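You operate a simulated robot arm through the tools that you are given. There is no shell and no other tool. Be economical: measure what you need, move in short steps, check, and stop when the job is done.

You run a simulated two-armed robot. Do the job below in one go: nothing can be reset, and whatever is moved stays where it is left.

## Task
Close the press drawer. Put two of the coils from the top of the cleaning cupboard on the numbered shelf. Fetch the can marked "OIL" from the top of the wall shelf and stand it on the white plastic sheet. Fetch the jar marked "bolts" from the top of the wall shelf and set it on the white note pad on the top of the cleaning cupboard. Close the in-end steel drawer. Put the white carton on the top of the lower belt away on the top of the steel cabinet. Take the blue tub on the top of the steel cabinet and put it away on the ledge of the hopper desk. Take the cleaner bottle that says "descaler" from the bench of the pipe rack and put it on the top of the dough table. Fetch the work lamp and stand it on the top of the side cabinet. Put the green tub on the shelf under the pipe table. Pick up the white roll with one hand, pass it to the other hand and put it on the low shelf of the hopper desk. Lift the bin lid open. Any order will do. Set down upright: coil, can, jar, white carton, blue tub, cleaner bottle, work lamp, green tub.

Only the result counts: the job must be done as asked and must still hold three seconds after the hand-in. Knocking over, shifting, dropping, spilling or breaking anything else fails it. A push-on lid holds only when it is set on centred and level and pressed home; a screw cap is set on level and turned clockwise until tight. Flat cloth is picked up by pressing the open fingertips on it (5 to 10 N) and closing them slowly along it; thin cloth reads only 2 to 8 mm in the jaws.

## Robot
Two 7-joint arms with two-finger parallel grippers on one trunk, on a base that drives. Base frame: it is fixed to the floor where the robot stands at the start and does not move with it; the origin is under the middle of the robot, x ahead of it, y to its left, z up. Units: mm, degrees, N and s.
The left shoulder is at the start at [30, 119, 935], the right one opposite. With the tool pointing down near the work surface each hand reaches from about 180 to 480 mm from the robot's upright axis, wherever it stands, measured 20 degrees to its own side. Places, roughly: bin lid [900, 2000, 700]; blue tub (7x12x9 cm) [-8600, 1200, 1000]; can [1750, 2750, 1250]; cleaner bottle [-11000, -750, 1000]; coil (5x4x5 cm) [1000, 1500, 900]; green tub (7x12x9 cm) [-5800, 5800, 500]; in-end steel drawer [1600, 5000, 300]; jar [2000, 2750, 1250]; ledge of the hopper desk (31x19 cm) [-1620, 2400, 780]; low shelf of the hopper desk [-1000, 2400, 300]; note pad [1000, 1750, 1000]; numbered shelf (111x23 cm) [760, -1420, 860]; press drawer [700, 100, 600]; shelf under the pipe table (89x24 cm) [-2700, 6420, 360]; top of the dough table [-8500, -2000, 900]; top of the side cabinet [-7400, 1200, 900]; top of the steel cabinet [-8800, 900, 900]; white carton [1750, 5250, 750]; white plastic sheet (27x20x1 cm) [800, -1400, 400]; white roll (7x7x20 cm) [-2700, 1400, 400]; work lamp (6x5x16 cm) [-10800, 3400, 900]. Payload 3.43 kg a hand.
The tool frame of a hand sits at the grasp point between the pads (the TCP): z along the fingers, y along the line on which they close. The tips reach 30 mm beyond it. Largest opening 94 mm; finger width 28, thickness 10; the body of the gripper, 50 by 96 mm, starts 55 mm behind the TCP.
Orientation is that of the tool frame in the base frame, as a unit quaternion [x, y, z, w]. With the fingers straight down and closing along the base's y, the tool's x points along the base's -x, its y along +y and its z along -z.

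## Interface
- The arms move only by the tool servo_tool. It takes "left_commands", "right_commands" or both (then of equal length, played together; a hand with none holds still); each is a list of rows, each a list of 7 numbers: the finger opening in mm, from 0 to 94, then the shift along the tool's x, y, z in mm, then the turn, a rotation vector about the tool's x, y, z in degrees. In form: [[fingers, tx, ty, tz, rx, ry, rz], ...]. A call has 1 to 10 rows; each row shifts and turns the commanded pose from where the row before left it, along the tool's axes as they then stand. Rows are played at 5 a second. More than 50 mm and 8.6 degrees between two rows, or a gripper value outside its range, and nothing of the call is played. A pose out of reach is approached as far as the arm can. The call stops where the force on the tool passes 40 N (or 10 N more than at its start, if that is more) or the arm is blocked; 0.2 s more then pass. Each finger travels about 72 mm/s and halts on what it meets, pressing with about 21 N; the grip force reading is that of the motor and also rises with nothing between the fingers. The clock runs only during rows and for 0.2 s after the last one: add rows that do not move to give the fingers time. It gives the time, the measured TCP pose, the force on the tool (base axes), the opening and the grip force at its end, in the units of the frame above (readings bear some noise), with the torque about the TCP (base axes, N m) and any sound that the robot's microphone picked up, and new pictures: "views" is both (left out), scene, wrist or none (wrist: the cameras of the hands that moved).
- Cameras (640 x 400 px; columns grow to the right, rows downward): "scene" is now at [33.8, -1.2, 1625.5]; the picture's right is [-0.01, -1.00, 0.00], its down [-0.88, 0.01, -0.48] and it looks along [0.48, -0.01, -0.88] (base axes); focal length 250 px, centre (320, 200). "left" rides on the left gripper at [76, -14, -102] in its tool frame; the picture's right is [0.18, 0.98, 0.00], its down [-0.75, 0.14, -0.64] and it looks along [-0.63, 0.12, 0.77] (tool axes); focal length 243 px, centre (320, 200). "right" rides on the right gripper at [76, 14, -103] in its tool frame; the picture's right is [-0.18, 0.98, 0.00], its down [-0.75, -0.14, -0.64] and it looks along [-0.63, -0.12, 0.77] (tool axes); focal length 243 px, centre (320, 200). There is no depth. A picture from a camera that has moved, and an enlarged one, comes with that camera's place and axes in the base frame and with its lens.
- raise_lower(by): slides the trunk up (or, below 0, down) by that many mm; the arms and the scene camera ride with it, the base frame stays. It gives what a move gives, with no picture.
- base_move(legs): drives the robot by 1 to 6 legs, each [ahead, turn to the left] in mm and degrees, along the robot's own axes; the way and the turn of a leg run together, so that a leg with both is an arc; at most 1500 mm and 180 degrees a leg. The arms and the cameras ride along, it lands a little off, and it stops where it bumps. It gives what a move gives, and a new picture of the scene camera.
- head_to(pan, tilt): turns the head with the scene camera to pan (to the left, within 143 degrees either way) and tilt (down, from -29 to 69), counted from straight ahead of the robot. It gives what a move gives, and a new picture of the scene camera.
- close_up(camera, box): a new picture of the part [left, top, right, bottom] of that camera's present view, enlarged. No time passes.
- close_job(): hands the job in; it is judged then, once.

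Work in short steps. Places have to be worked out from the pictures, the camera data and where the tool is seen: move nearer, look again, correct. Check each grasp and each placing, and mend what went wrong. You have 567 turns and 360 pictures in all, those below and enlarged ones among them. Open the grippers and draw the arms clear of the work before you hand the job in, unless the task says otherwise; then end with one line.

The tools are called after "Request:" as name(argument=value, ...) on one line, values as JSON. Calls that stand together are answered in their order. servo_tool: Moves the arms, as the interface text tells. Its arguments: {"type":"object","properties":{"left_commands":{"type":"array","items":{"type":"array","items":{"type":"number"}}},"right_commands":{"type":"array","items":{"type":"array","items":{"type":"number"}}},"views":{"type":"string","enum":["both","scene","wrist","none"]}},"required":[]} The other tools are called the same way: raise_lower (by) slides the trunk up or down; base_move (legs) drives the base; head_to (pan, tilt) turns the head that bears the scene camera; close_up (camera, box) takes an enlarged picture of a part of a camera's view; close_job () hands the job in.

At the start:

```text
t: 0.0
left_position: [532.8, 188.7, 951.3]
left_tool_rot: [0.0, 1.0, 0.0, -0.001]
left_force: [0.4, -0.1, 0.2]
left_wrist_torque: [-0.01, 0.04, 0.02]
left_width: 93.8
left_grip_force: 0.0
right_position: [381.1, -199.4, 1007.9]
right_tool_rot: [0.0, 1.0, 0.001, 0.0]
right_force: [-0.3, -0.3, -0.6]
right_wrist_torque: [0.0, 0.01, 0.01]
right_width: 94.0
right_grip_force: 0.1
trunk travel left (down, up): [-200.0, 210.0]
robot x, y, heading: [2.1, 2.4, -0.2]
head pan, tilt: [-0.8, 61.2]
```

scene: 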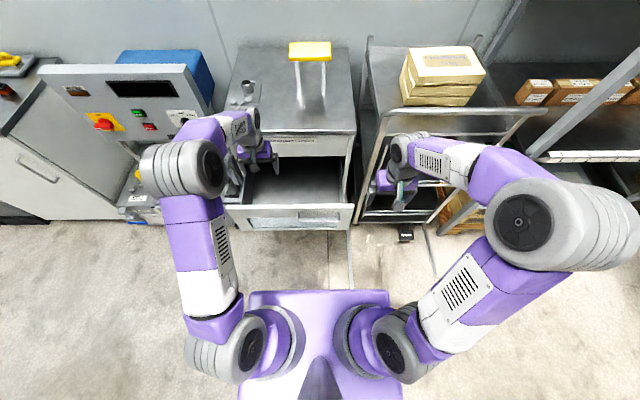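
right: 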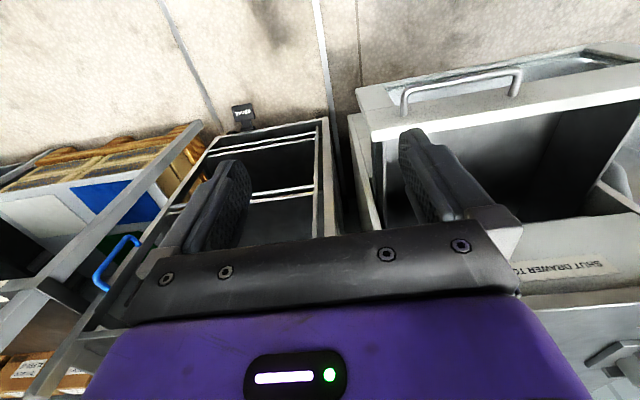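
left: 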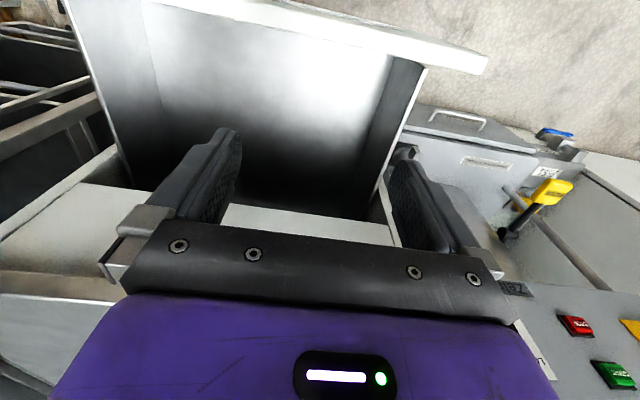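

I'll begin by looking at the press drawer ahead in detail.

Request:
close_up(camera="scene", box=[200, 40, 400, 240])

Request:
head_to(pan=0, tilt=30)

Request:
head_to(pan=70, tilt=25)

Request:
head_to(pan=-70, tilt=30)

Request:
head_to(pan=135, tilt=15)

```text
2.00 times, centred on (300, 140) of scene
camera zoom: at [33.8, -1.2, 1625.5], right [-0.01, -1.0, 0.0], down [-0.88, 0.01, -0.48], along [0.48, -0.01, -0.88], focal length 500 px, centre (360, 320)
```

zoom: 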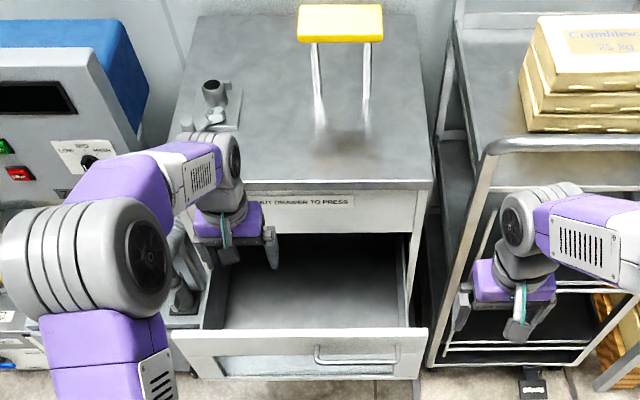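

```text
t: 1.0
left_position: [531.3, 189.8, 951.3]
left_tool_rot: [0.001, 1.0, 0.0, 0.001]
left_force: [0.3, -1.2, 0.6]
left_wrist_torque: [-0.02, 0.0, 0.01]
left_width: 93.9
left_grip_force: 0.2
right_position: [379.9, -200.1, 1007.2]
right_tool_rot: [0.0, 1.0, 0.0, 0.001]
right_force: [0.2, -0.5, -0.6]
right_wrist_torque: [0.03, 0.01, 0.01]
right_width: 93.8
right_grip_force: 0.0
trunk travel left (down, up): [-200.0, 210.0]
robot x, y, heading: [1.0, 3.1, 0.0]
head pan, tilt: [0.0, 30.0]
camera scene: at [59.1, -0.3, 1668.9], right [0.0, -1.0, 0.0], down [-0.5, 0.0, -0.87], along [0.87, 0.0, -0.5], focal length 250 px, centre (320, 200)
```

scene: 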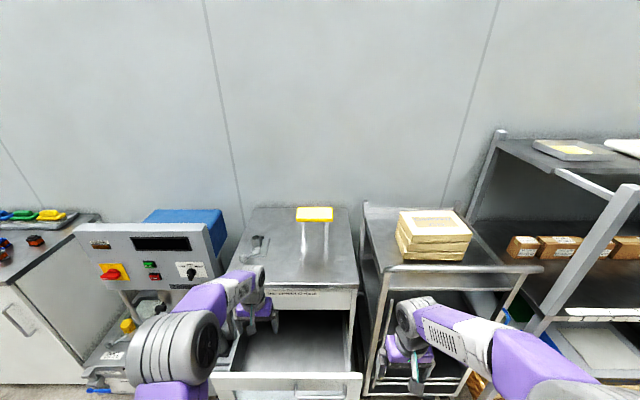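

```text
t: 2.4
left_position: [532.1, 189.8, 951.0]
left_tool_rot: [0.0, 1.0, 0.0, 0.001]
left_force: [-0.5, -0.2, -0.6]
left_wrist_torque: [0.0, 0.0, 0.02]
left_width: 93.9
left_grip_force: 0.0
right_position: [380.7, -199.6, 1007.6]
right_tool_rot: [0.0, 1.0, 0.0, 0.001]
right_force: [0.0, -0.3, 0.2]
right_wrist_torque: [0.0, 0.01, 0.0]
right_width: 93.8
right_grip_force: 0.0
trunk travel left (down, up): [-200.0, 210.0]
robot x, y, heading: [0.8, -0.7, 0.0]
head pan, tilt: [70.0, 25.0]
camera scene: at [0.2, 86.3, 1676.9], right [0.94, -0.34, 0.0], down [-0.14, -0.4, -0.91], along [0.31, 0.85, -0.42], focal length 250 px, centre (320, 200)
```

scene: 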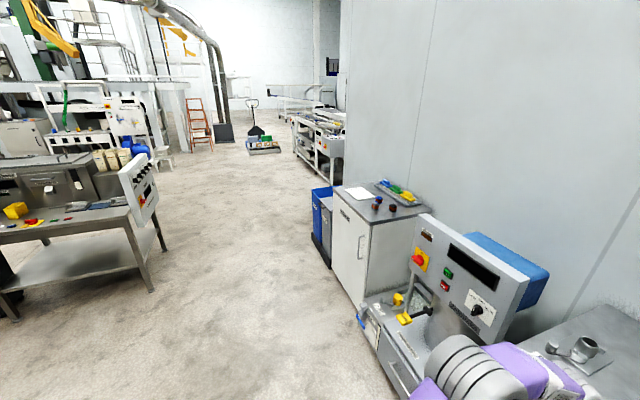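

```text
t: 4.6
left_position: [532.1, 189.8, 951.2]
left_tool_rot: [0.0, 1.0, 0.001, 0.0]
left_force: [0.1, 0.9, -0.4]
left_wrist_torque: [0.0, -0.02, 0.0]
left_width: 94.1
left_grip_force: 0.0
right_position: [379.8, -199.0, 1008.4]
right_tool_rot: [0.0, 1.0, 0.0, 0.0]
right_force: [-0.4, 0.5, 1.3]
right_wrist_torque: [0.0, 0.02, 0.03]
right_width: 94.2
right_grip_force: 0.0
trunk travel left (down, up): [-200.0, 210.0]
robot x, y, heading: [0.7, -2.0, 0.0]
head pan, tilt: [-70.0, 30.0]
camera scene: at [-0.4, -85.3, 1669.0], right [-0.94, -0.34, 0.0], down [-0.17, 0.47, -0.87], along [0.3, -0.81, -0.5], focal length 250 px, centre (320, 200)
```

scene: 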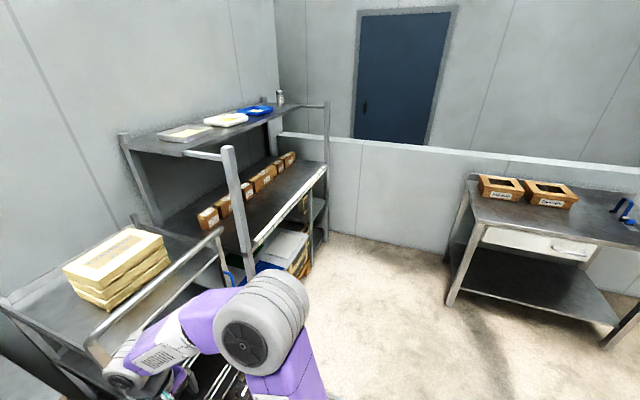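

```text
t: 7.6
left_position: [532.8, 188.8, 951.8]
left_tool_rot: [0.0, 1.0, 0.0, 0.0]
left_force: [0.4, 0.1, -0.5]
left_wrist_torque: [0.01, -0.02, -0.01]
left_width: 93.9
left_grip_force: 0.0
right_position: [380.3, -200.2, 1009.0]
right_tool_rot: [0.0, 1.0, 0.0, 0.0]
right_force: [-0.4, 0.3, 0.0]
right_wrist_torque: [0.02, 0.03, -0.01]
right_width: 93.9
right_grip_force: 0.0
trunk travel left (down, up): [-200.0, 210.0]
robot x, y, heading: [0.1, -0.4, 0.0]
head pan, tilt: [135.0, 15.0]
camera scene: at [-97.4, 65.8, 1693.2], right [0.71, 0.71, 0.0], down [0.18, -0.18, -0.97], along [-0.68, 0.68, -0.26], focal length 250 px, centre (320, 200)
```

scene: 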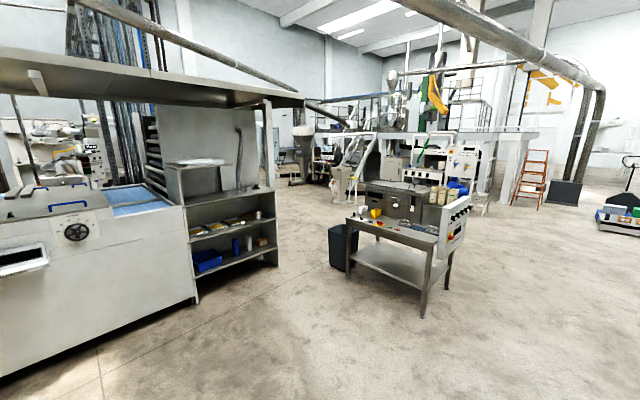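

The drawer's front is near x≈490, y≈100, z≈700. I pull the left hand back with its fingers closed and bring it down in front of the drawer.

Request:
servo_tool(left_commands=[[0, 45, -20, 0, 0, 0, 0], [0, 45, -20, 0, 0, 0, 0], [0, 45, -20, 0, 0, 0, 0], [0, 40, -20, 0, 0, 0, 0], [0, 0, 0, 45, 0, 0, 0], [0, 0, 0, 45, 0, 0, 0], [0, 0, 0, 45, 0, 0, 0], [0, 0, 0, 45, 0, 0, 0], [0, 0, 0, 40, 0, 0, 0], [0, 0, 0, 0, 0, 0, 0]], views="wrist")

Request:
head_to(pan=0, tilt=60)

```text
t: 9.8
left_position: [357.3, 112.0, 732.6]
left_tool_rot: [0.0, 1.0, 0.001, 0.0]
left_force: [-0.3, 0.0, 0.4]
left_wrist_torque: [0.04, 0.0, 0.0]
left_width: 0.0
left_grip_force: 20.9
right_position: [380.6, -199.2, 1008.2]
right_tool_rot: [0.0, 1.0, -0.001, 0.0]
right_force: [0.0, -0.3, -0.1]
right_wrist_torque: [0.01, -0.01, 0.03]
right_width: 94.1
right_grip_force: 0.1
trunk travel left (down, up): [-200.0, 210.0]
robot x, y, heading: [-1.5, -0.9, 0.2]
head pan, tilt: [135.0, 15.0]
camera left: at [280.5, 98.1, 834.6], right [-0.18, 0.98, 0.0], down [0.75, 0.14, 0.64], along [0.63, 0.12, -0.77], focal length 243 px, centre (320, 200)
```

left: 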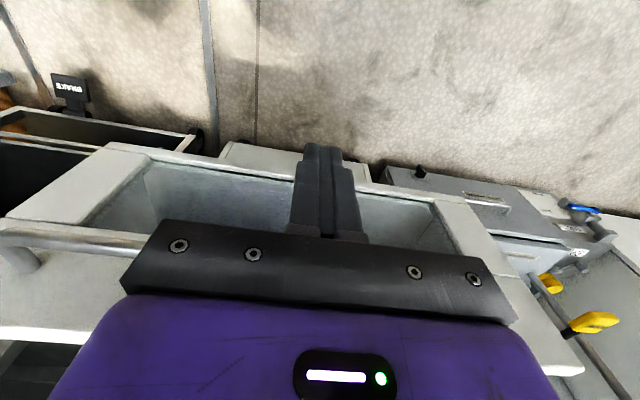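

```text
t: 12.0
left_position: [358.0, 112.0, 731.3]
left_tool_rot: [-0.001, 1.0, 0.0, 0.0]
left_force: [0.3, -0.2, -0.3]
left_wrist_torque: [0.02, 0.02, 0.02]
left_width: 0.0
left_grip_force: 20.8
right_position: [379.3, -200.3, 1008.8]
right_tool_rot: [0.0, 1.0, -0.001, 0.0]
right_force: [-0.4, 0.2, -0.5]
right_wrist_torque: [0.02, 0.02, 0.01]
right_width: 94.0
right_grip_force: 0.0
trunk travel left (down, up): [-200.0, 210.0]
robot x, y, heading: [-2.0, 4.8, -0.0]
head pan, tilt: [0.0, 60.0]
camera scene: at [35.3, -0.2, 1626.9], right [0.0, -1.0, 0.0], down [-0.87, 0.0, -0.5], along [0.5, 0.0, -0.87], focal length 250 px, centre (320, 200)
```

scene: 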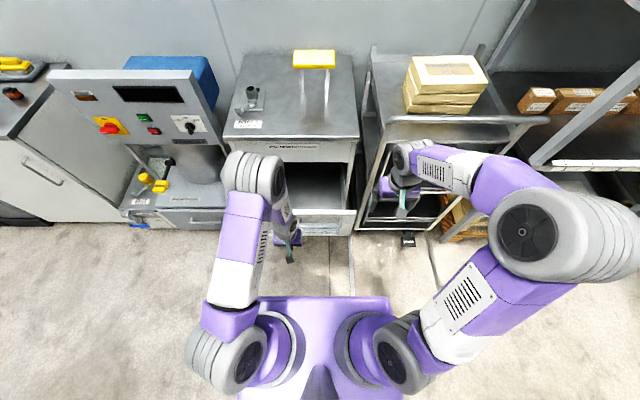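

The closed fingers hang in front of the panel, which spans roughly z 525–745 at x≈490. I push ahead in steps.

Request:
servo_tool(left_commands=[[0, -30, -5, 25, 0, 0, 0], [0, -40, 0, 0, 0, 0, 0], [0, -30, 0, 0, 0, 0, 0], [0, -25, 0, 0, 0, 0, 0], [0, -25, 0, 0, 0, 0, 0], [0, -25, 0, 0, 0, 0, 0], [0, -25, 0, 0, 0, 0, 0], [0, -25, 0, 0, 0, 0, 0], [0, -25, 0, 0, 0, 0, 0], [0, 0, 0, 0, 0, 0, 0]], views="scene")

```text
t: 14.2
left_position: [603.8, 104.8, 707.6]
left_tool_rot: [0.0, 1.0, 0.0, 0.0]
left_force: [0.0, 0.9, 0.3]
left_wrist_torque: [0.0, 0.01, 0.0]
left_width: 0.2
left_grip_force: 21.1
right_position: [381.0, -199.2, 1008.3]
right_tool_rot: [0.001, 1.0, -0.001, 0.0]
right_force: [0.6, -0.3, -0.5]
right_wrist_torque: [-0.01, 0.02, -0.04]
right_width: 93.6
right_grip_force: 0.1
trunk travel left (down, up): [-200.0, 210.0]
robot x, y, heading: [-1.3, 0.5, -0.1]
head pan, tilt: [0.0, 60.0]
camera scene: at [35.0, -0.3, 1626.9], right [0.0, -1.0, 0.0], down [-0.87, 0.0, -0.5], along [0.5, 0.0, -0.87], focal length 250 px, centre (320, 200)
```

scene: 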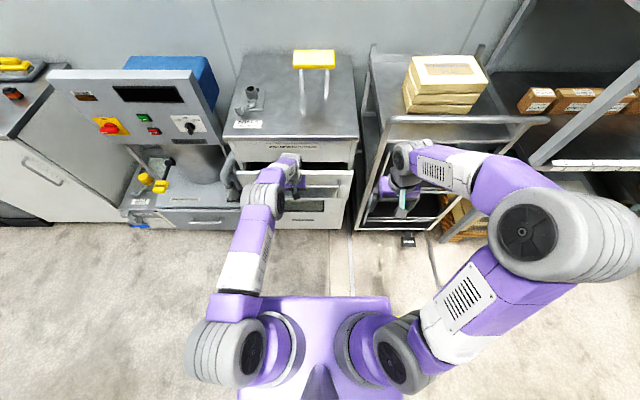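

The drawer has moved in with the hand and some travel is left, so I keep pushing.

Request:
servo_tool(left_commands=[[0, -25, 0, 0, 0, 0, 0], [0, -25, 0, 0, 0, 0, 0], [0, -25, 0, 0, 0, 0, 0], [0, -20, 0, 0, 0, 0, 0], [0, -20, 0, 0, 0, 0, 0], [0, -20, 0, 0, 0, 0, 0], [0, -20, 0, 0, 0, 0, 0], [0, 0, 0, 0, 0, 0, 0]], views="scene")

```text
t: 16.0
left_position: [630.3, 110.2, 722.0]
left_tool_rot: [0.0, 1.0, 0.001, 0.0]
left_force: [0.5, -0.8, 0.3]
left_wrist_torque: [0.01, 0.04, -0.01]
left_width: 0.1
left_grip_force: 20.4
left hand out of reach, approached as far as the arm can: row 1, 2, 3, 4, 5, 6, 7
right_position: [381.1, -199.7, 1008.1]
right_tool_rot: [-0.001, 1.0, 0.0, 0.0]
right_force: [-0.6, 0.5, -0.3]
right_wrist_torque: [0.0, -0.01, 0.0]
right_width: 94.0
right_grip_force: 0.0
trunk travel left (down, up): [-200.0, 210.0]
robot x, y, heading: [3.5, -0.6, 0.2]
head pan, tilt: [0.0, 60.0]
camera scene: at [35.2, -0.2, 1626.9], right [0.0, -1.0, 0.0], down [-0.87, 0.0, -0.5], along [0.5, 0.0, -0.87], focal length 250 px, centre (320, 200)
```

scene: 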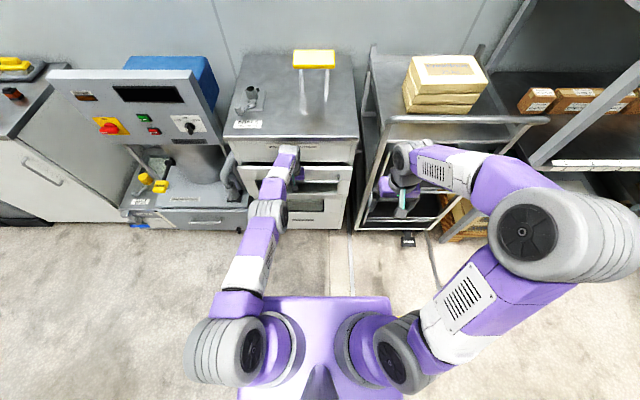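

The arm is at its limit and the drawer is nearly shut. I drive a little ahead so the hand pushes it home.

Request:
base_move(legs=[[60, 0]])

Request:
close_up(camera="scene", box=[220, 110, 380, 210])

```text
t: 16.9
left_position: [658.7, 110.2, 723.7]
left_tool_rot: [0.0, 1.0, -0.001, 0.0]
left_force: [0.4, 0.7, -1.0]
left_wrist_torque: [0.0, 0.0, -0.02]
left_width: 0.0
left_grip_force: 21.7
right_position: [410.1, -197.4, 1011.8]
right_tool_rot: [-0.002, 1.0, -0.001, 0.005]
right_force: [0.1, -0.8, 0.1]
right_wrist_torque: [-0.03, 0.01, 0.0]
right_width: 93.9
right_grip_force: 0.0
trunk travel left (down, up): [-200.0, 210.0]
robot x, y, heading: [38.9, -2.2, 0.4]
head pan, tilt: [0.0, 60.0]
stopped in leg 1: the robot was blocked; the commanded pose is now the measured one
camera scene: at [57.6, 1.0, 1627.3], right [0.01, -1.0, 0.0], down [-0.86, -0.01, -0.51], along [0.51, 0.0, -0.86], focal length 250 px, centre (320, 200)
```

scene: 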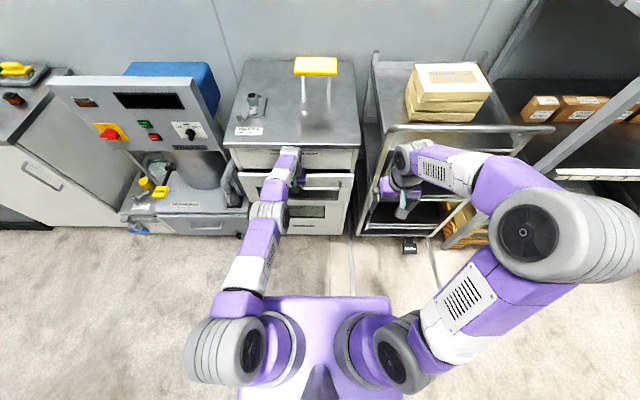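

```text
4.00 times, centred on (300, 160) of scene
camera zoom: at [57.6, 1.0, 1627.3], right [0.01, -1.0, 0.0], down [-0.86, -0.01, -0.51], along [0.51, 0.0, -0.86], focal length 1001 px, centre (400, 360)
```

zoom: 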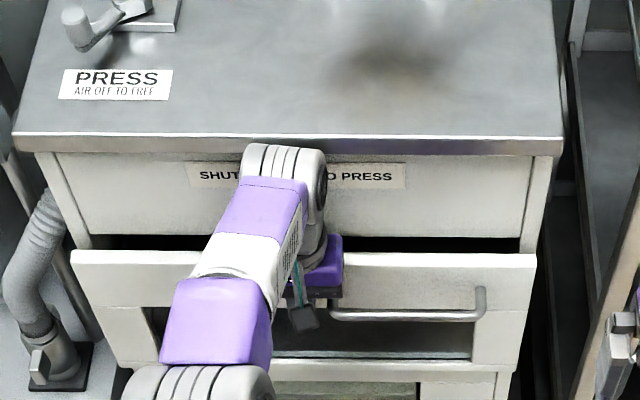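

The base was stopped after about 37 mm. I draw the hand back to see whether the drawer is truly flush.

Request:
servo_tool(left_commands=[[0, 45, 0, 0, 0, 0, 0], [0, 45, 0, 0, 0, 0, 0], [0, 45, 0, 0, 0, 0, 0], [0, 45, 0, 0, 0, 0, 0], [0, 45, 0, 0, 0, 0, 0], [0, 45, 20, 0, 0, 0, 0], [0, 0, 45, 0, 0, 0, 0], [0, 0, 45, 0, 0, 0, 0], [0, 0, 0, 0, 0, 0, 0]], views="wrist")

Request:
close_up(camera="scene", box=[200, 60, 400, 250])

```text
t: 17.4
left_position: [659.2, 107.1, 712.0]
left_tool_rot: [0.001, 1.0, 0.0, 0.001]
left_force: [0.9, 2.8, 24.0]
left_wrist_torque: [-0.54, -0.54, 0.09]
left_width: 0.0
left_grip_force: 21.1
left hand out of reach, approached as far as the arm can: row 1, 2
right_position: [416.8, -198.3, 1009.7]
right_tool_rot: [-0.001, 1.0, -0.001, 0.002]
right_force: [-0.3, -0.1, 0.3]
right_wrist_torque: [-0.03, -0.01, -0.03]
right_width: 93.9
right_grip_force: 0.0
trunk travel left (down, up): [-200.0, 210.0]
robot x, y, heading: [43.0, -1.9, 0.1]
head pan, tilt: [0.0, 60.0]
stopped in row 2 (left hand): the force on the tool passed its limit at 221 N (the readings are from after the stop); the commanded pose is now the measured one
camera left: at [581.8, 93.2, 815.0], right [-0.18, 0.98, 0.0], down [0.75, 0.14, 0.64], along [0.63, 0.12, -0.77], focal length 243 px, centre (320, 200)
```

left: 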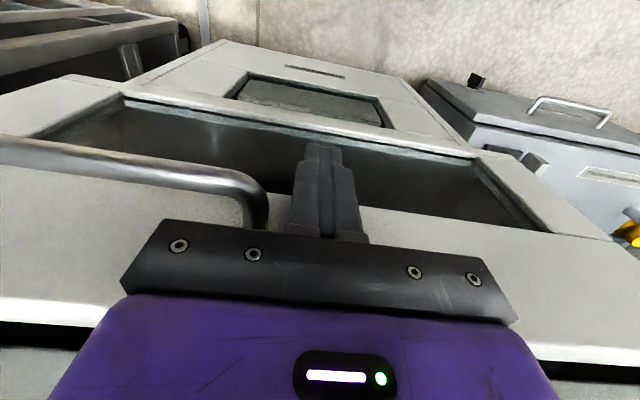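

```text
2.11 times, centred on (300, 155) of scene
camera zoom: at [67.9, 0.2, 1626.8], right [0.01, -1.0, 0.0], down [-0.86, -0.01, -0.5], along [0.5, 0.0, -0.86], focal length 527 px, centre (362, 295)
```

zoom: 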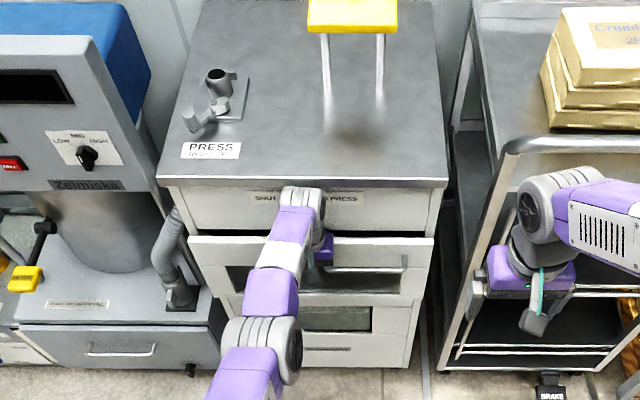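

The fingers went into the panel's recess and seem to have been pressed on its lower edge. I ease back in small steps, slightly upward.

Request:
servo_tool(left_commands=[[0, 5, 0, -8, 0, 0, 0], [0, 10, 0, -4, 0, 0, 0], [0, 20, 0, 0, 0, 0, 0], [0, 20, 0, 0, 0, 0, 0], [0, 30, 0, 0, 0, 0, 0], [0, 0, 0, 0, 0, 0, 0]], views="none")

```text
t: 17.6
left_position: [659.7, 106.9, 712.3]
left_tool_rot: [0.0, 1.0, 0.002, 0.001]
left_force: [1.4, 2.4, 18.8]
left_wrist_torque: [-0.46, -0.45, 0.08]
left_width: 0.0
left_grip_force: 20.6
left hand out of reach, approached as far as the arm can: row 1
right_position: [416.2, -199.3, 1008.6]
right_tool_rot: [-0.001, 1.0, 0.0, 0.002]
right_force: [0.0, 0.2, -0.1]
right_wrist_torque: [0.05, 0.02, 0.0]
right_width: 94.0
right_grip_force: 0.1
trunk travel left (down, up): [-200.0, 210.0]
robot x, y, heading: [42.9, 1.5, 0.2]
head pan, tilt: [0.0, 60.0]
stopped in row 1 (left hand): the force on the tool passed its limit at 49 N (the readings are from after the stop); the commanded pose is now the measured one
```

The tips are pressing down on the recess edge and the arm is at full stretch. I raise the trunk slightly to take the load off, then back the base away.

Request:
raise_lower(by=12)

Request:
base_move(legs=[[-50, 0]])

```text
t: 18.2
left_position: [655.0, 108.6, 712.3]
left_tool_rot: [0.001, 1.0, 0.001, -0.01]
left_force: [0.3, -0.2, -0.5]
left_wrist_torque: [-0.02, -0.01, 0.01]
left_width: 0.0
left_grip_force: 20.9
right_position: [419.0, -198.6, 1020.6]
right_tool_rot: [-0.001, 1.0, 0.0, 0.001]
right_force: [0.5, -0.6, 0.0]
right_wrist_torque: [-0.02, -0.01, -0.01]
right_width: 93.9
right_grip_force: 0.0
trunk travel left (down, up): [-212.0, 198.0]
robot x, y, heading: [41.8, -0.8, 0.4]
head pan, tilt: [0.0, 60.0]
```

```text
t: 19.2
left_position: [612.2, 107.7, 722.8]
left_tool_rot: [0.0, 1.0, 0.0, -0.001]
left_force: [-0.7, 0.2, 0.3]
left_wrist_torque: [-0.01, -0.01, -0.03]
left_width: 0.1
left_grip_force: 20.5
right_position: [371.8, -198.2, 1018.9]
right_tool_rot: [-0.002, 1.0, 0.0, 0.001]
right_force: [-0.8, 0.1, 0.3]
right_wrist_torque: [0.0, 0.0, 0.03]
right_width: 93.9
right_grip_force: 0.1
trunk travel left (down, up): [-212.0, 198.0]
robot x, y, heading: [-9.1, 1.5, 0.2]
head pan, tilt: [0.0, 60.0]
camera scene: at [23.2, 0.1, 1639.0], right [0.01, -1.0, 0.0], down [-0.87, -0.01, -0.5], along [0.5, 0.0, -0.87], focal length 250 px, centre (320, 200)
```

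scene: 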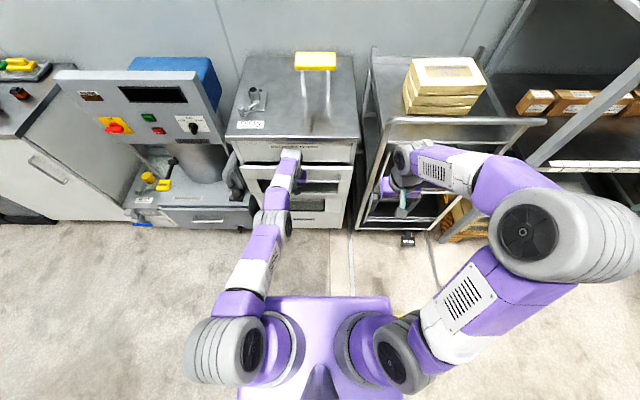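

Free now. I pull the arm back and to the left to see the drawer clearly.

Request:
servo_tool(left_commands=[[0, 45, 0, 0, 0, 0, 0], [0, 45, 0, 0, 0, 0, 0], [0, 45, 0, 0, 0, 0, 0], [0, 45, 0, 0, 0, 0, 0], [0, 40, 30, 0, 0, 0, 0], [0, 0, 40, 0, 0, 0, 0], [0, 0, 45, 0, 0, 0, 0], [0, 0, 45, 0, 0, 0, 0], [0, 0, 0, 0, 0, 0, 0]], views="none")

Request:
close_up(camera="scene", box=[210, 90, 370, 240])

```text
t: 21.2
left_position: [596.0, 247.1, 667.0]
left_tool_rot: [0.001, 1.0, 0.002, -0.001]
left_force: [0.1, 0.1, -0.4]
left_wrist_torque: [0.0, 0.01, 0.02]
left_width: 0.0
left_grip_force: 20.9
left hand out of reach, approached as far as the arm can: row 1, 2, 3, 4, 5, 7
right_position: [370.7, -199.5, 1019.7]
right_tool_rot: [-0.001, 1.0, 0.0, 0.0]
right_force: [0.4, -0.5, 0.0]
right_wrist_torque: [0.02, -0.02, 0.0]
right_width: 93.7
right_grip_force: 0.2
trunk travel left (down, up): [-212.0, 198.0]
robot x, y, heading: [-5.0, -1.3, 0.3]
head pan, tilt: [0.0, 60.0]
```

```text
2.67 times, centred on (290, 165) of scene
camera zoom: at [25.5, -0.6, 1638.9], right [0.01, -1.0, 0.0], down [-0.87, 0.0, -0.5], along [0.5, 0.0, -0.87], focal length 667 px, centre (400, 293)
```

zoom: 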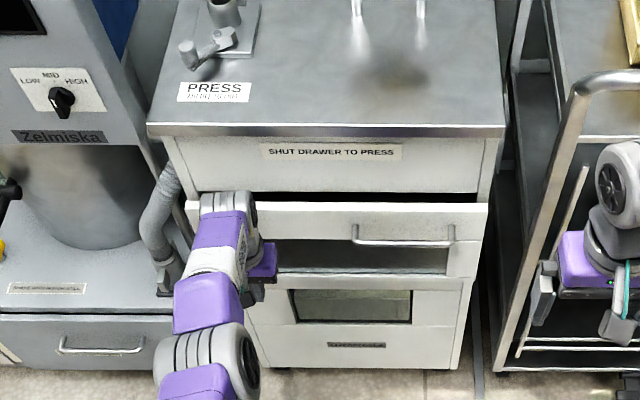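

The arm may still be lagging behind its commands. I let it settle.

Request:
servo_tool(left_commands=[[0, 0, 0, 0, 0, 0, 0], [0, 0, 0, 0, 0, 0, 0], [0, 0, 0, 0, 0, 0, 0], [0, 0, 0, 0, 0, 0, 0], [0, 0, 0, 0, 0, 0, 0]], views="none")

```text
t: 22.4
left_position: [595.4, 247.6, 667.1]
left_tool_rot: [0.001, 1.0, 0.001, -0.001]
left_force: [0.4, 1.2, -0.3]
left_wrist_torque: [0.01, -0.01, 0.05]
left_width: 0.1
left_grip_force: 21.2
right_position: [372.1, -200.0, 1021.4]
right_tool_rot: [-0.001, 1.0, 0.0, 0.001]
right_force: [0.4, 0.6, -0.8]
right_wrist_torque: [0.01, -0.02, 0.0]
right_width: 93.9
right_grip_force: 0.1
trunk travel left (down, up): [-212.0, 198.0]
robot x, y, heading: [-8.9, 1.0, 0.2]
head pan, tilt: [0.0, 60.0]
```

I test whether the arm answers to upward steps.

Request:
servo_tool(left_commands=[[0, 0, 0, -30, 0, 0, 0], [0, 0, 0, -30, 0, 0, 0], [0, 0, 0, -30, 0, 0, 0], [0, 20, 0, -30, 0, 0, 0], [0, 0, 0, 0, 0, 0, 0]], views="scene")

```text
t: 23.6
left_position: [624.6, 254.0, 776.0]
left_tool_rot: [0.001, 1.0, 0.0, -0.002]
left_force: [-0.3, 0.2, 0.0]
left_wrist_torque: [0.0, 0.0, 0.01]
left_width: 0.1
left_grip_force: 21.2
left hand out of reach, approached as far as the arm can: row 1, 2, 3, 4
right_position: [372.0, -198.6, 1020.5]
right_tool_rot: [-0.001, 1.0, 0.001, 0.0]
right_force: [-0.6, -0.2, -1.2]
right_wrist_torque: [0.02, -0.02, 0.0]
right_width: 94.1
right_grip_force: 0.0
trunk travel left (down, up): [-212.0, 198.0]
robot x, y, heading: [-10.9, -1.7, 0.3]
head pan, tilt: [0.0, 60.0]
camera scene: at [25.6, -0.1, 1638.9], right [0.01, -1.0, 0.0], down [-0.87, -0.01, -0.5], along [0.5, 0.0, -0.87], focal length 250 px, centre (320, 200)
```

scene: 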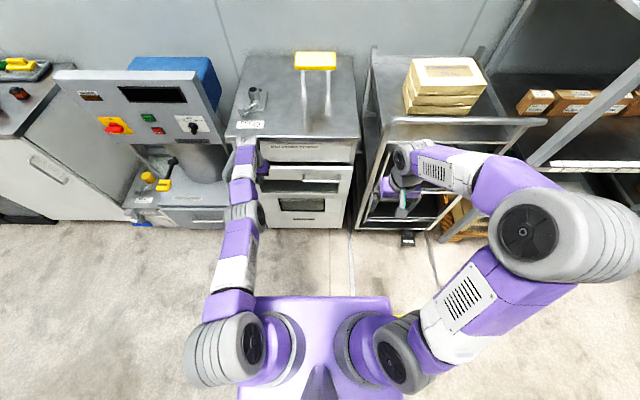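

The arm still tracks a target beyond its reach, so I keep retracting the command until it comes back inside.

Request:
servo_tool(left_commands=[[0, 45, 0, 0, 0, 0, 0], [0, 45, 0, 0, 0, 0, 0], [0, 45, 0, 0, 0, 0, 0], [0, 0, 0, 0, 0, 0, 0]], views="none")

```text
t: 24.6
left_position: [618.7, 266.3, 758.0]
left_tool_rot: [0.001, 1.0, 0.0, -0.003]
left_force: [-0.2, 1.1, 0.0]
left_wrist_torque: [-0.01, 0.0, -0.03]
left_width: 0.0
left_grip_force: 21.0
left hand out of reach, approached as far as the arm can: row 1, 2, 3
right_position: [371.1, -199.5, 1019.8]
right_tool_rot: [-0.001, 1.0, 0.0, 0.0]
right_force: [0.8, 0.2, 0.5]
right_wrist_torque: [0.01, 0.02, 0.0]
right_width: 94.1
right_grip_force: 0.0
trunk travel left (down, up): [-212.0, 198.0]
robot x, y, heading: [-9.4, 0.1, 0.2]
head pan, tilt: [0.0, 60.0]
```

The elbow seems locked straight. I try tilting the hand so that the solver bends the arm again.

Request:
servo_tool(left_commands=[[0, 0, 0, 0, 0, -8, 0], [0, 0, 0, 0, 0, -8, 0], [0, 0, 0, 0, 0, -8, 0], [0, 0, 0, 0, 0, -8, 0], [0, 0, 0, 0, 0, 0, 0]], views="none")

```text
t: 25.3
left_position: [672.1, 277.6, 738.1]
left_tool_rot: [0.001, 0.987, -0.002, 0.161]
left_force: [-27.7, -1.9, 11.5]
left_wrist_torque: [-0.04, 0.55, -0.04]
left_width: 0.0
left_grip_force: 21.0
left hand out of reach, approached as far as the arm can: row 1, 2, 3
right_position: [371.3, -198.1, 1020.0]
right_tool_rot: [-0.003, 1.0, 0.0, 0.0]
right_force: [0.9, 0.5, 0.3]
right_wrist_torque: [-0.01, 0.05, 0.04]
right_width: 93.9
right_grip_force: 0.0
trunk travel left (down, up): [-212.0, 198.0]
robot x, y, heading: [-11.4, -2.0, 0.6]
head pan, tilt: [0.0, 60.0]
stopped in row 3 (left hand): the force on the tool passed its limit at 127 N (the readings are from after the stop); the commanded pose is now the measured one
```

The tilted fingers met the panel ahead. I back the base off to get clear space, then keep trying to bend the arm.

Request:
base_move(legs=[[-250, 0]])

Request:
servo_tool(left_commands=[[0, 10, 0, 0, 0, 8, 0], [0, 10, 0, 0, 0, 8, 0], [0, 20, 0, 0, 0, 0, 0], [0, 20, 0, 0, 0, 0, 0], [0, 0, 0, 0, 0, 0, 0]], views="none")

```text
t: 27.2
left_position: [417.6, 275.2, 737.3]
left_tool_rot: [0.003, 0.986, -0.002, 0.165]
left_force: [-0.2, 0.3, 0.8]
left_wrist_torque: [0.01, -0.04, -0.01]
left_width: 0.1
left_grip_force: 21.6
right_position: [110.8, -201.2, 1018.6]
right_tool_rot: [-0.001, 1.0, -0.001, 0.0]
right_force: [0.0, -0.3, -0.7]
right_wrist_torque: [-0.01, 0.0, 0.01]
right_width: 93.8
right_grip_force: 0.0
trunk travel left (down, up): [-212.0, 198.0]
robot x, y, heading: [-269.2, -0.4, 0.3]
head pan, tilt: [0.0, 60.0]
camera scene: at [-233.7, -1.7, 1638.9], right [0.01, -1.0, 0.0], down [-0.87, 0.0, -0.5], along [0.5, 0.0, -0.87], focal length 250 px, centre (320, 200)
```

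scene: 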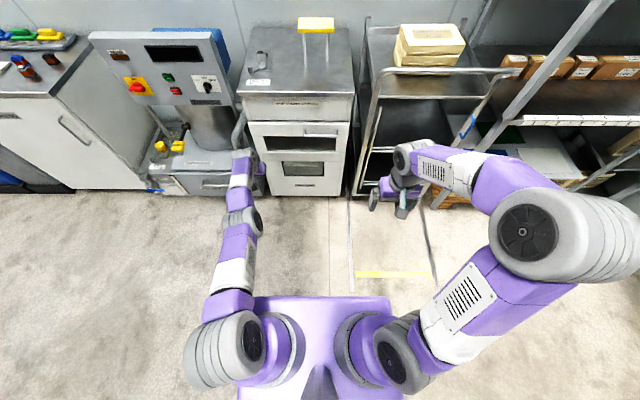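

```text
t: 28.4
left_position: [377.0, 273.1, 729.3]
left_tool_rot: [0.003, 0.998, -0.001, 0.06]
left_force: [-0.4, 0.0, 0.9]
left_wrist_torque: [-0.04, -0.02, 0.01]
left_width: 0.0
left_grip_force: 21.3
left hand out of reach, approached as far as the arm can: row 1, 2, 3, 4
right_position: [113.6, -199.2, 1020.0]
right_tool_rot: [0.0, 1.0, -0.001, 0.0]
right_force: [-0.8, -0.2, 0.7]
right_wrist_torque: [0.01, -0.03, -0.02]
right_width: 93.9
right_grip_force: 0.1
trunk travel left (down, up): [-212.0, 198.0]
robot x, y, heading: [-271.7, -3.5, 0.1]
head pan, tilt: [0.0, 60.0]
```

I check the drawer while the view is clear.

Request:
close_up(camera="scene", box=[220, 70, 380, 200])

Request:
servo_tool(left_commands=[[0, 30, 0, 0, 0, 8, 0], [0, 30, 0, 0, 0, 8, 0], [0, 30, 0, 0, 0, 8, 0], [0, 30, 0, 0, 0, 8, 0], [0, 30, 0, 0, 0, 8, 0], [0, 30, 0, 0, 0, 8, 0], [0, 0, 0, 0, 0, 0, 0]], views="none")

```text
3.08 times, centred on (300, 135) of scene
camera zoom: at [-232.5, -1.6, 1638.9], right [0.01, -1.0, 0.0], down [-0.87, 0.0, -0.5], along [0.5, 0.0, -0.87], focal length 770 px, centre (382, 400)
```

zoom: 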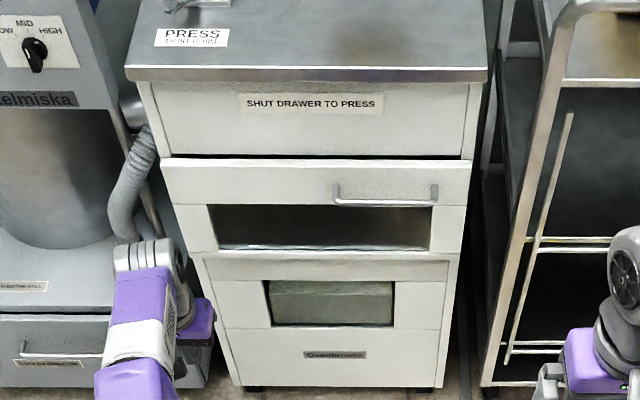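

```text
t: 30.0
left_position: [213.3, 272.4, 764.5]
left_tool_rot: [0.004, 0.936, 0.0, -0.352]
left_force: [-0.1, 0.2, -0.3]
left_wrist_torque: [0.01, -0.03, 0.02]
left_width: 0.1
left_grip_force: 21.1
left hand out of reach, approached as far as the arm can: row 4
right_position: [113.5, -201.0, 1019.3]
right_tool_rot: [0.0, 1.0, 0.0, 0.0]
right_force: [-0.1, -1.1, 0.8]
right_wrist_torque: [-0.04, 0.01, 0.01]
right_width: 93.8
right_grip_force: 0.0
trunk travel left (down, up): [-212.0, 198.0]
robot x, y, heading: [-269.9, -0.9, 0.4]
head pan, tilt: [0.0, 60.0]
```

The arm is bent again; a strong positive tilt frees it, and I'll avoid over-reaching from now on. I turn the hand back to vertical and raise it to a carrying pose.

Request:
servo_tool(left_commands=[[94, 10, 0, 0, 0, -8.24, 0], [94, 10, 0, 0, 0, -8.24, 0], [94, 10, 0, 0, 0, -8.24, 0], [94, 10, 0, 0, 0, -8.24, 0], [94, 10, 0, 0, 0, -8.24, 0], [94, 40, -20, -40, 0, 0, 0], [94, 40, -20, -40, 0, 0, 0], [94, 0, -20, -40, 0, 0, 0], [94, 0, -20, -40, 0, 0, 0], [94, 0, 0, -40, 0, 0, 0]], views="none")

Request:
close_up(camera="scene", box=[0, 10, 120, 100])

```text
refused: row 6 steps farther than a row can; nothing moved
```

```text
4.44 times, centred on (60, 55) of scene
camera zoom: at [-232.5, -1.7, 1638.9], right [0.01, -1.0, 0.0], down [-0.87, 0.0, -0.5], along [0.5, 0.0, -0.87], focal length 1112 px, centre (1476, 844)
```

zoom: 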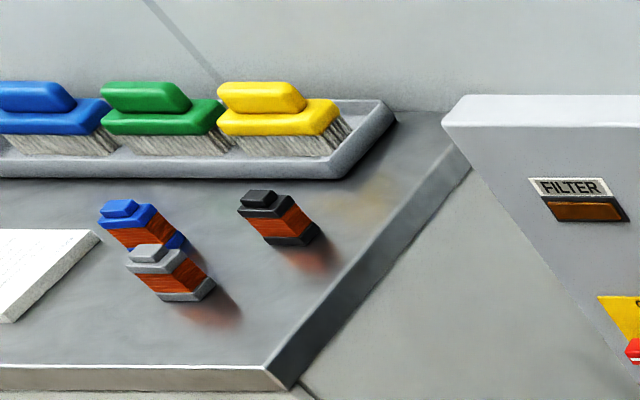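

The coils are the three wound bobbins (blue, grey and black). I redo the arm move with smaller steps.

Request:
servo_tool(left_commands=[[94, 10, 0, 0, 0, -8.24, 0], [94, 10, 0, 0, 0, -8.24, 0], [94, 10, 0, 0, 0, -8.24, 0], [94, 10, 0, 0, 0, -8.24, 0], [94, 10, 0, 0, 0, -8.24, 0], [94, 25, -20, -35, 0, 0, 0], [94, 25, -20, -35, 0, 0, 0], [94, 0, -20, -40, 0, 0, 0], [94, 0, -20, -40, 0, 0, 0], [94, 0, 0, -40, 0, 0, 0]], views="none")

```text
t: 32.2
left_position: [376.8, 247.4, 919.5]
left_tool_rot: [0.002, 1.0, -0.002, 0.001]
left_force: [-1.2, 0.3, -0.5]
left_wrist_torque: [0.01, -0.01, 0.03]
left_width: 93.8
left_grip_force: 0.0
left hand out of reach, approached as far as the arm can: row 1, 2, 3, 4, 5, 6, 7, 8, 9
right_position: [113.1, -200.5, 1019.1]
right_tool_rot: [0.0, 1.0, -0.001, 0.0]
right_force: [0.0, -0.7, 0.3]
right_wrist_torque: [0.02, -0.01, 0.02]
right_width: 94.0
right_grip_force: 0.1
trunk travel left (down, up): [-212.0, 198.0]
robot x, y, heading: [-270.3, -0.6, 0.1]
head pan, tilt: [0.0, 60.0]
```

The un-tilt made it stretch again. I look at the arm's present shape.

Request:
head_to(pan=25, tilt=65)

```text
t: 33.1
left_position: [377.7, 247.0, 918.1]
left_tool_rot: [0.003, 1.0, -0.002, 0.001]
left_force: [-0.5, 0.4, 0.3]
left_wrist_torque: [-0.02, -0.01, -0.01]
left_width: 93.8
left_grip_force: 0.0
right_position: [112.6, -201.3, 1021.2]
right_tool_rot: [0.001, 1.0, -0.001, 0.0]
right_force: [0.8, 0.1, 0.0]
right_wrist_torque: [0.0, 0.04, -0.01]
right_width: 93.9
right_grip_force: 0.0
trunk travel left (down, up): [-212.0, 198.0]
robot x, y, heading: [-268.2, 1.0, 0.1]
head pan, tilt: [25.0, 65.0]
camera scene: at [-244.3, 23.8, 1633.3], right [0.43, -0.9, 0.0], down [-0.82, -0.39, -0.42], along [0.38, 0.18, -0.91], focal length 250 px, centre (320, 200)
```

scene: 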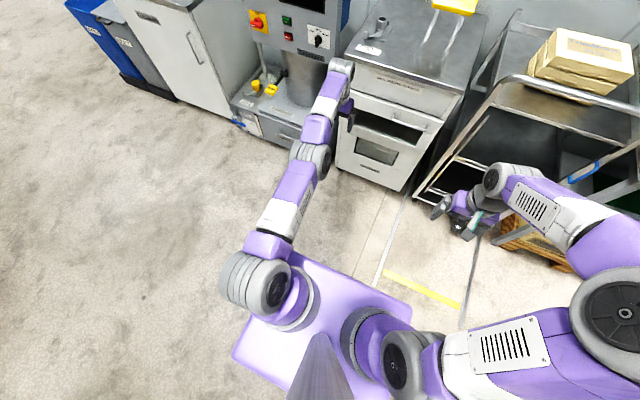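

The arm is fully straight. I tilt the fingers back once more while retracting, which worked before, and this time keep retracting in the tilted pose until the elbow bends well.

Request:
servo_tool(left_commands=[[94, 30, 0, 0, 0, 8, 0], [94, 30, 0, 0, 0, 8, 0], [94, 30, 0, 0, 0, 8, 0], [94, 30, 0, 0, 0, 8, 0], [94, 30, 0, 0, 0, 8, 0], [94, 30, 0, 0, 0, 8, 0], [94, 40, 0, 0, 0, 0, 0], [94, 40, 0, 0, 0, 0, 0], [94, 0, 0, 0, 0, 0, 0]], views="scene")

```text
t: 35.1
left_position: [170.3, 237.0, 1007.4]
left_tool_rot: [0.003, 0.934, 0.002, -0.356]
left_force: [0.2, -1.0, -0.4]
left_wrist_torque: [0.02, -0.01, -0.01]
left_width: 94.2
left_grip_force: 0.1
left hand out of reach, approached as far as the arm can: row 1, 3, 5, 6
right_position: [112.6, -201.3, 1020.0]
right_tool_rot: [0.0, 1.0, -0.001, 0.0]
right_force: [0.2, 1.0, -0.6]
right_wrist_torque: [0.01, 0.02, 0.0]
right_width: 94.1
right_grip_force: 0.1
trunk travel left (down, up): [-212.0, 198.0]
robot x, y, heading: [-270.0, -3.6, 0.5]
head pan, tilt: [25.0, 65.0]
camera scene: at [-243.7, 23.8, 1633.3], right [0.43, -0.9, 0.0], down [-0.82, -0.39, -0.42], along [0.38, 0.18, -0.91], focal length 250 px, centre (320, 200)
```

scene: 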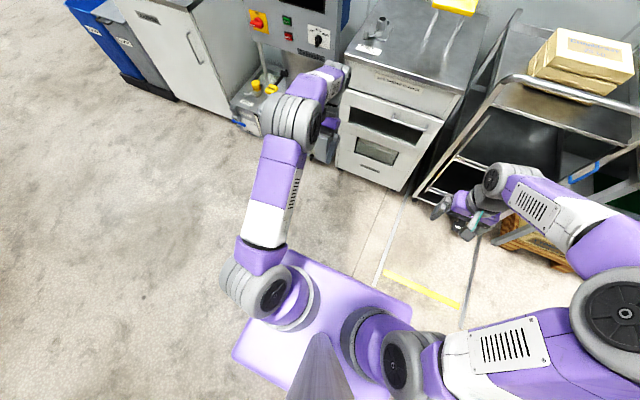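

The elbow now bends. I retract further and then un-tilt.

Request:
servo_tool(left_commands=[[94, 40, 0, 0, 0, 0, 0], [94, 30, 0, 0, 0, 0, 0], [94, 0, 0, 0, 0, -8.3, 0], [94, 0, 0, 0, 0, -8.3, 0], [94, 0, 0, 0, 0, -8.3, 0], [94, 0, 0, 0, 0, -8.3, 0], [94, 0, 0, 0, 0, -8.3, 0], [94, 0, 0, 0, 0, 0, 0]], views="none")

```text
t: 36.9
left_position: [119.6, 239.7, 1057.0]
left_tool_rot: [0.003, 1.0, 0.0, -0.002]
left_force: [-0.8, 0.7, 1.2]
left_wrist_torque: [-0.02, -0.01, 0.03]
left_width: 93.9
left_grip_force: 0.0
right_position: [114.4, -202.0, 1019.6]
right_tool_rot: [0.0, 1.0, -0.001, 0.0]
right_force: [-0.1, -0.7, -0.3]
right_wrist_torque: [0.03, -0.02, 0.03]
right_width: 93.7
right_grip_force: 0.2
trunk travel left (down, up): [-212.0, 198.0]
robot x, y, heading: [-270.1, -2.2, 0.3]
head pan, tilt: [25.0, 65.0]
```

The left arm is back in a good carrying pose. Now I drive towards the cleaning cupboard (coils near x≈850, y≈1350).

Request:
base_move(legs=[[0, 90], [1350, 0], [0, -90], [450, 0]])

```text
t: 53.6
left_position: [605.3, 1570.3, 1057.2]
left_tool_rot: [0.022, 1.0, 0.0, -0.002]
left_force: [0.2, 0.6, -0.5]
left_wrist_torque: [-0.03, 0.03, 0.01]
left_width: 94.1
left_grip_force: 0.0
right_position: [586.3, 1129.5, 1019.3]
right_tool_rot: [0.018, 1.0, -0.001, 0.0]
right_force: [0.8, 0.1, 0.0]
right_wrist_torque: [0.0, 0.01, 0.01]
right_width: 94.0
right_grip_force: 0.0
trunk travel left (down, up): [-212.0, 198.0]
robot x, y, heading: [210.1, 1342.8, -1.8]
head pan, tilt: [25.0, 65.0]
camera scene: at [237.3, 1367.6, 1633.3], right [0.39, -0.92, 0.0], down [-0.83, -0.36, -0.42], along [0.39, 0.17, -0.91], focal length 250 px, centre (320, 200)
```

scene: 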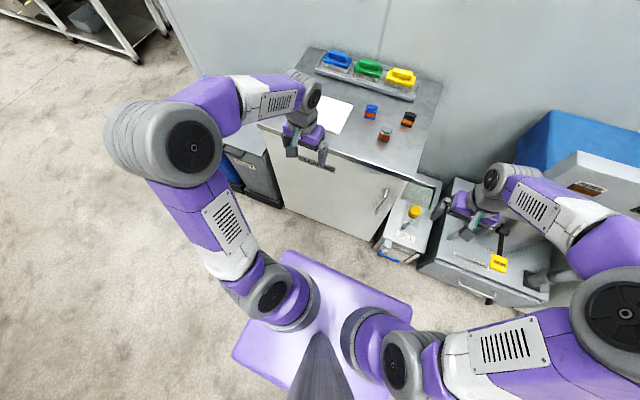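

Grey coil near (880,1392), black near (965,1332), with the top at z≈880. I drive closer and look through both wrist cameras.

Request:
base_move(legs=[[220, 1.8]])

Request:
servo_tool(left_commands=[[94, 0, -40, 0, 0, 0, 0], [94, 0, -40, 0, 0, 0, 0], [94, 0, -40, 0, 0, 0, 0], [94, 0, -20, 0, 0, 0, 0]], views="wrist")

```text
t: 55.3
left_position: [810.2, 1579.2, 1057.5]
left_tool_rot: [0.004, 1.0, 0.0, -0.003]
left_force: [0.5, -0.3, -0.6]
left_wrist_torque: [0.02, -0.01, 0.02]
left_width: 94.0
left_grip_force: 0.0
right_position: [805.4, 1139.7, 1020.2]
right_tool_rot: [0.002, 1.0, 0.0, 0.001]
right_force: [0.2, 0.6, -0.5]
right_wrist_torque: [0.0, 0.0, 0.01]
right_width: 94.5
right_grip_force: 0.0
trunk travel left (down, up): [-212.0, 198.0]
robot x, y, heading: [422.4, 1342.1, 0.0]
head pan, tilt: [25.0, 65.0]
camera scene: at [448.8, 1365.2, 1633.3], right [0.42, -0.91, 0.0], down [-0.82, -0.38, -0.42], along [0.38, 0.18, -0.91], focal length 250 px, centre (320, 200)
```

scene: 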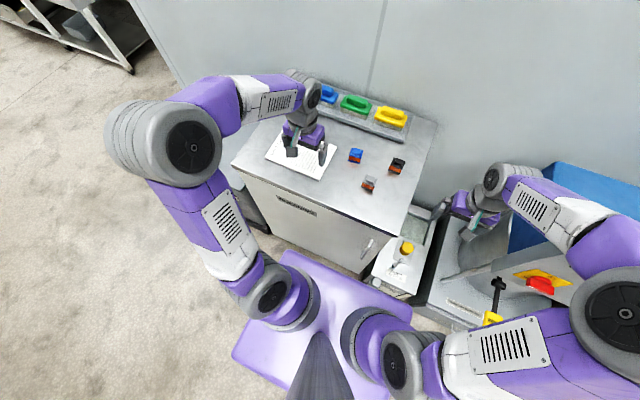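

```text
t: 56.3
left_position: [810.1, 1437.4, 1058.8]
left_tool_rot: [0.004, 1.0, 0.0, -0.001]
left_force: [-0.6, -0.2, -0.5]
left_wrist_torque: [-0.02, 0.0, -0.01]
left_width: 94.0
left_grip_force: 0.0
right_position: [803.0, 1137.9, 1019.1]
right_tool_rot: [0.001, 1.0, 0.0, 0.0]
right_force: [-0.3, -0.6, -0.3]
right_wrist_torque: [-0.01, -0.02, 0.02]
right_width: 94.1
right_grip_force: 0.0
trunk travel left (down, up): [-212.0, 198.0]
robot x, y, heading: [427.0, 1339.1, 0.1]
head pan, tilt: [25.0, 65.0]
camera left: at [733.3, 1424.7, 1163.4], right [-0.18, 0.98, 0.0], down [0.76, 0.14, 0.64], along [0.63, 0.11, -0.77], focal length 243 px, centre (320, 200)
```

left: 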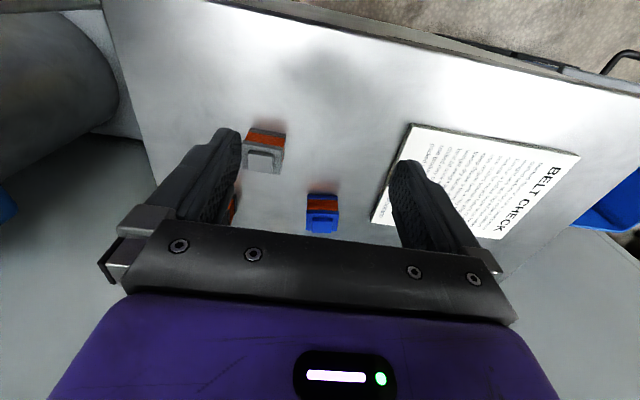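

Grey coil at about (878,1386). I move the left hand above it and lower it partway to check alignment.

Request:
servo_tool(left_commands=[[94, -34, -25, 0, 0, 0, 0], [94, -34, -26, 0, 0, 0, 0], [94, 0, 0, 40, 0, 0, 0], [94, 0, 0, 40, 0, 0, 0], [94, 0, 0, 0, 0, 0, 0]], views="wrist")

```text
t: 57.5
left_position: [880.1, 1385.7, 978.4]
left_tool_rot: [0.005, 1.0, 0.0, -0.001]
left_force: [0.4, 0.6, -0.2]
left_wrist_torque: [0.0, 0.0, -0.01]
left_width: 94.1
left_grip_force: 0.0
right_position: [804.4, 1138.8, 1019.9]
right_tool_rot: [0.002, 1.0, -0.001, 0.0]
right_force: [-0.4, 0.1, 0.3]
right_wrist_torque: [-0.03, -0.04, 0.02]
right_width: 93.9
right_grip_force: 0.0
trunk travel left (down, up): [-212.0, 198.0]
robot x, y, heading: [426.5, 1341.0, -0.1]
head pan, tilt: [25.0, 65.0]
camera left: at [802.8, 1372.4, 1082.7], right [-0.18, 0.98, 0.0], down [0.76, 0.14, 0.64], along [0.63, 0.11, -0.77], focal length 243 px, centre (320, 200)
```

left: 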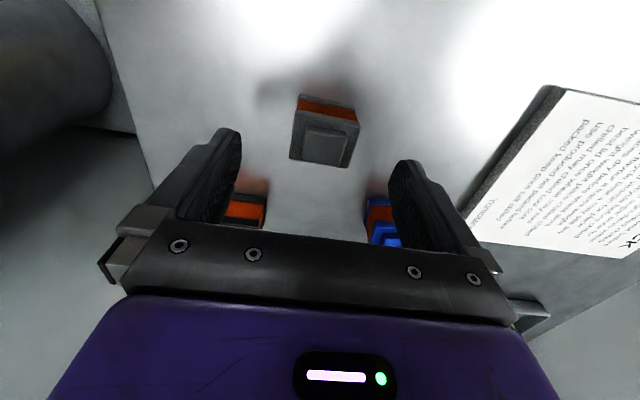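

Well aligned; I shift 8 mm back and go down to z≈918.

Request:
servo_tool(left_commands=[[94, 8, 2, 30, 0, 0, 0], [94, 0, 0, 20, 0, 0, 0], [94, 0, 0, 10, 0, 0, 0], [94, 0, 0, 0, 0, 0, 0]], views="wrist")

```text
t: 58.2
left_position: [870.8, 1386.9, 930.0]
left_tool_rot: [0.003, 1.0, 0.0, 0.0]
left_force: [-10.8, 1.3, 16.8]
left_wrist_torque: [0.85, 0.11, 0.38]
left_width: 93.9
left_grip_force: 0.1
right_position: [804.1, 1138.4, 1021.4]
right_tool_rot: [0.001, 1.0, 0.0, 0.001]
right_force: [0.6, 0.1, -0.6]
right_wrist_torque: [0.0, 0.04, 0.03]
right_width: 93.9
right_grip_force: 0.0
trunk travel left (down, up): [-212.0, 198.0]
robot x, y, heading: [423.7, 1337.3, 0.0]
head pan, tilt: [25.0, 65.0]
stopped in row 3 (left hand): the force on the tool passed its limit at 48 N (the readings are from after the stop); the commanded pose is now the measured one
camera left: at [793.1, 1374.3, 1033.4], right [-0.18, 0.98, 0.0], down [0.75, 0.14, 0.64], along [0.63, 0.11, -0.77], focal length 243 px, centre (320, 200)
```

left: 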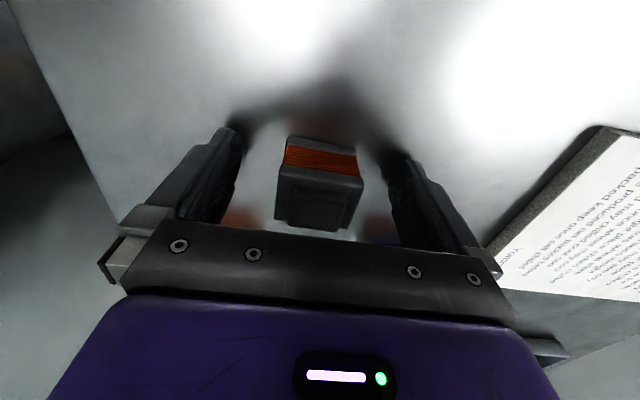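

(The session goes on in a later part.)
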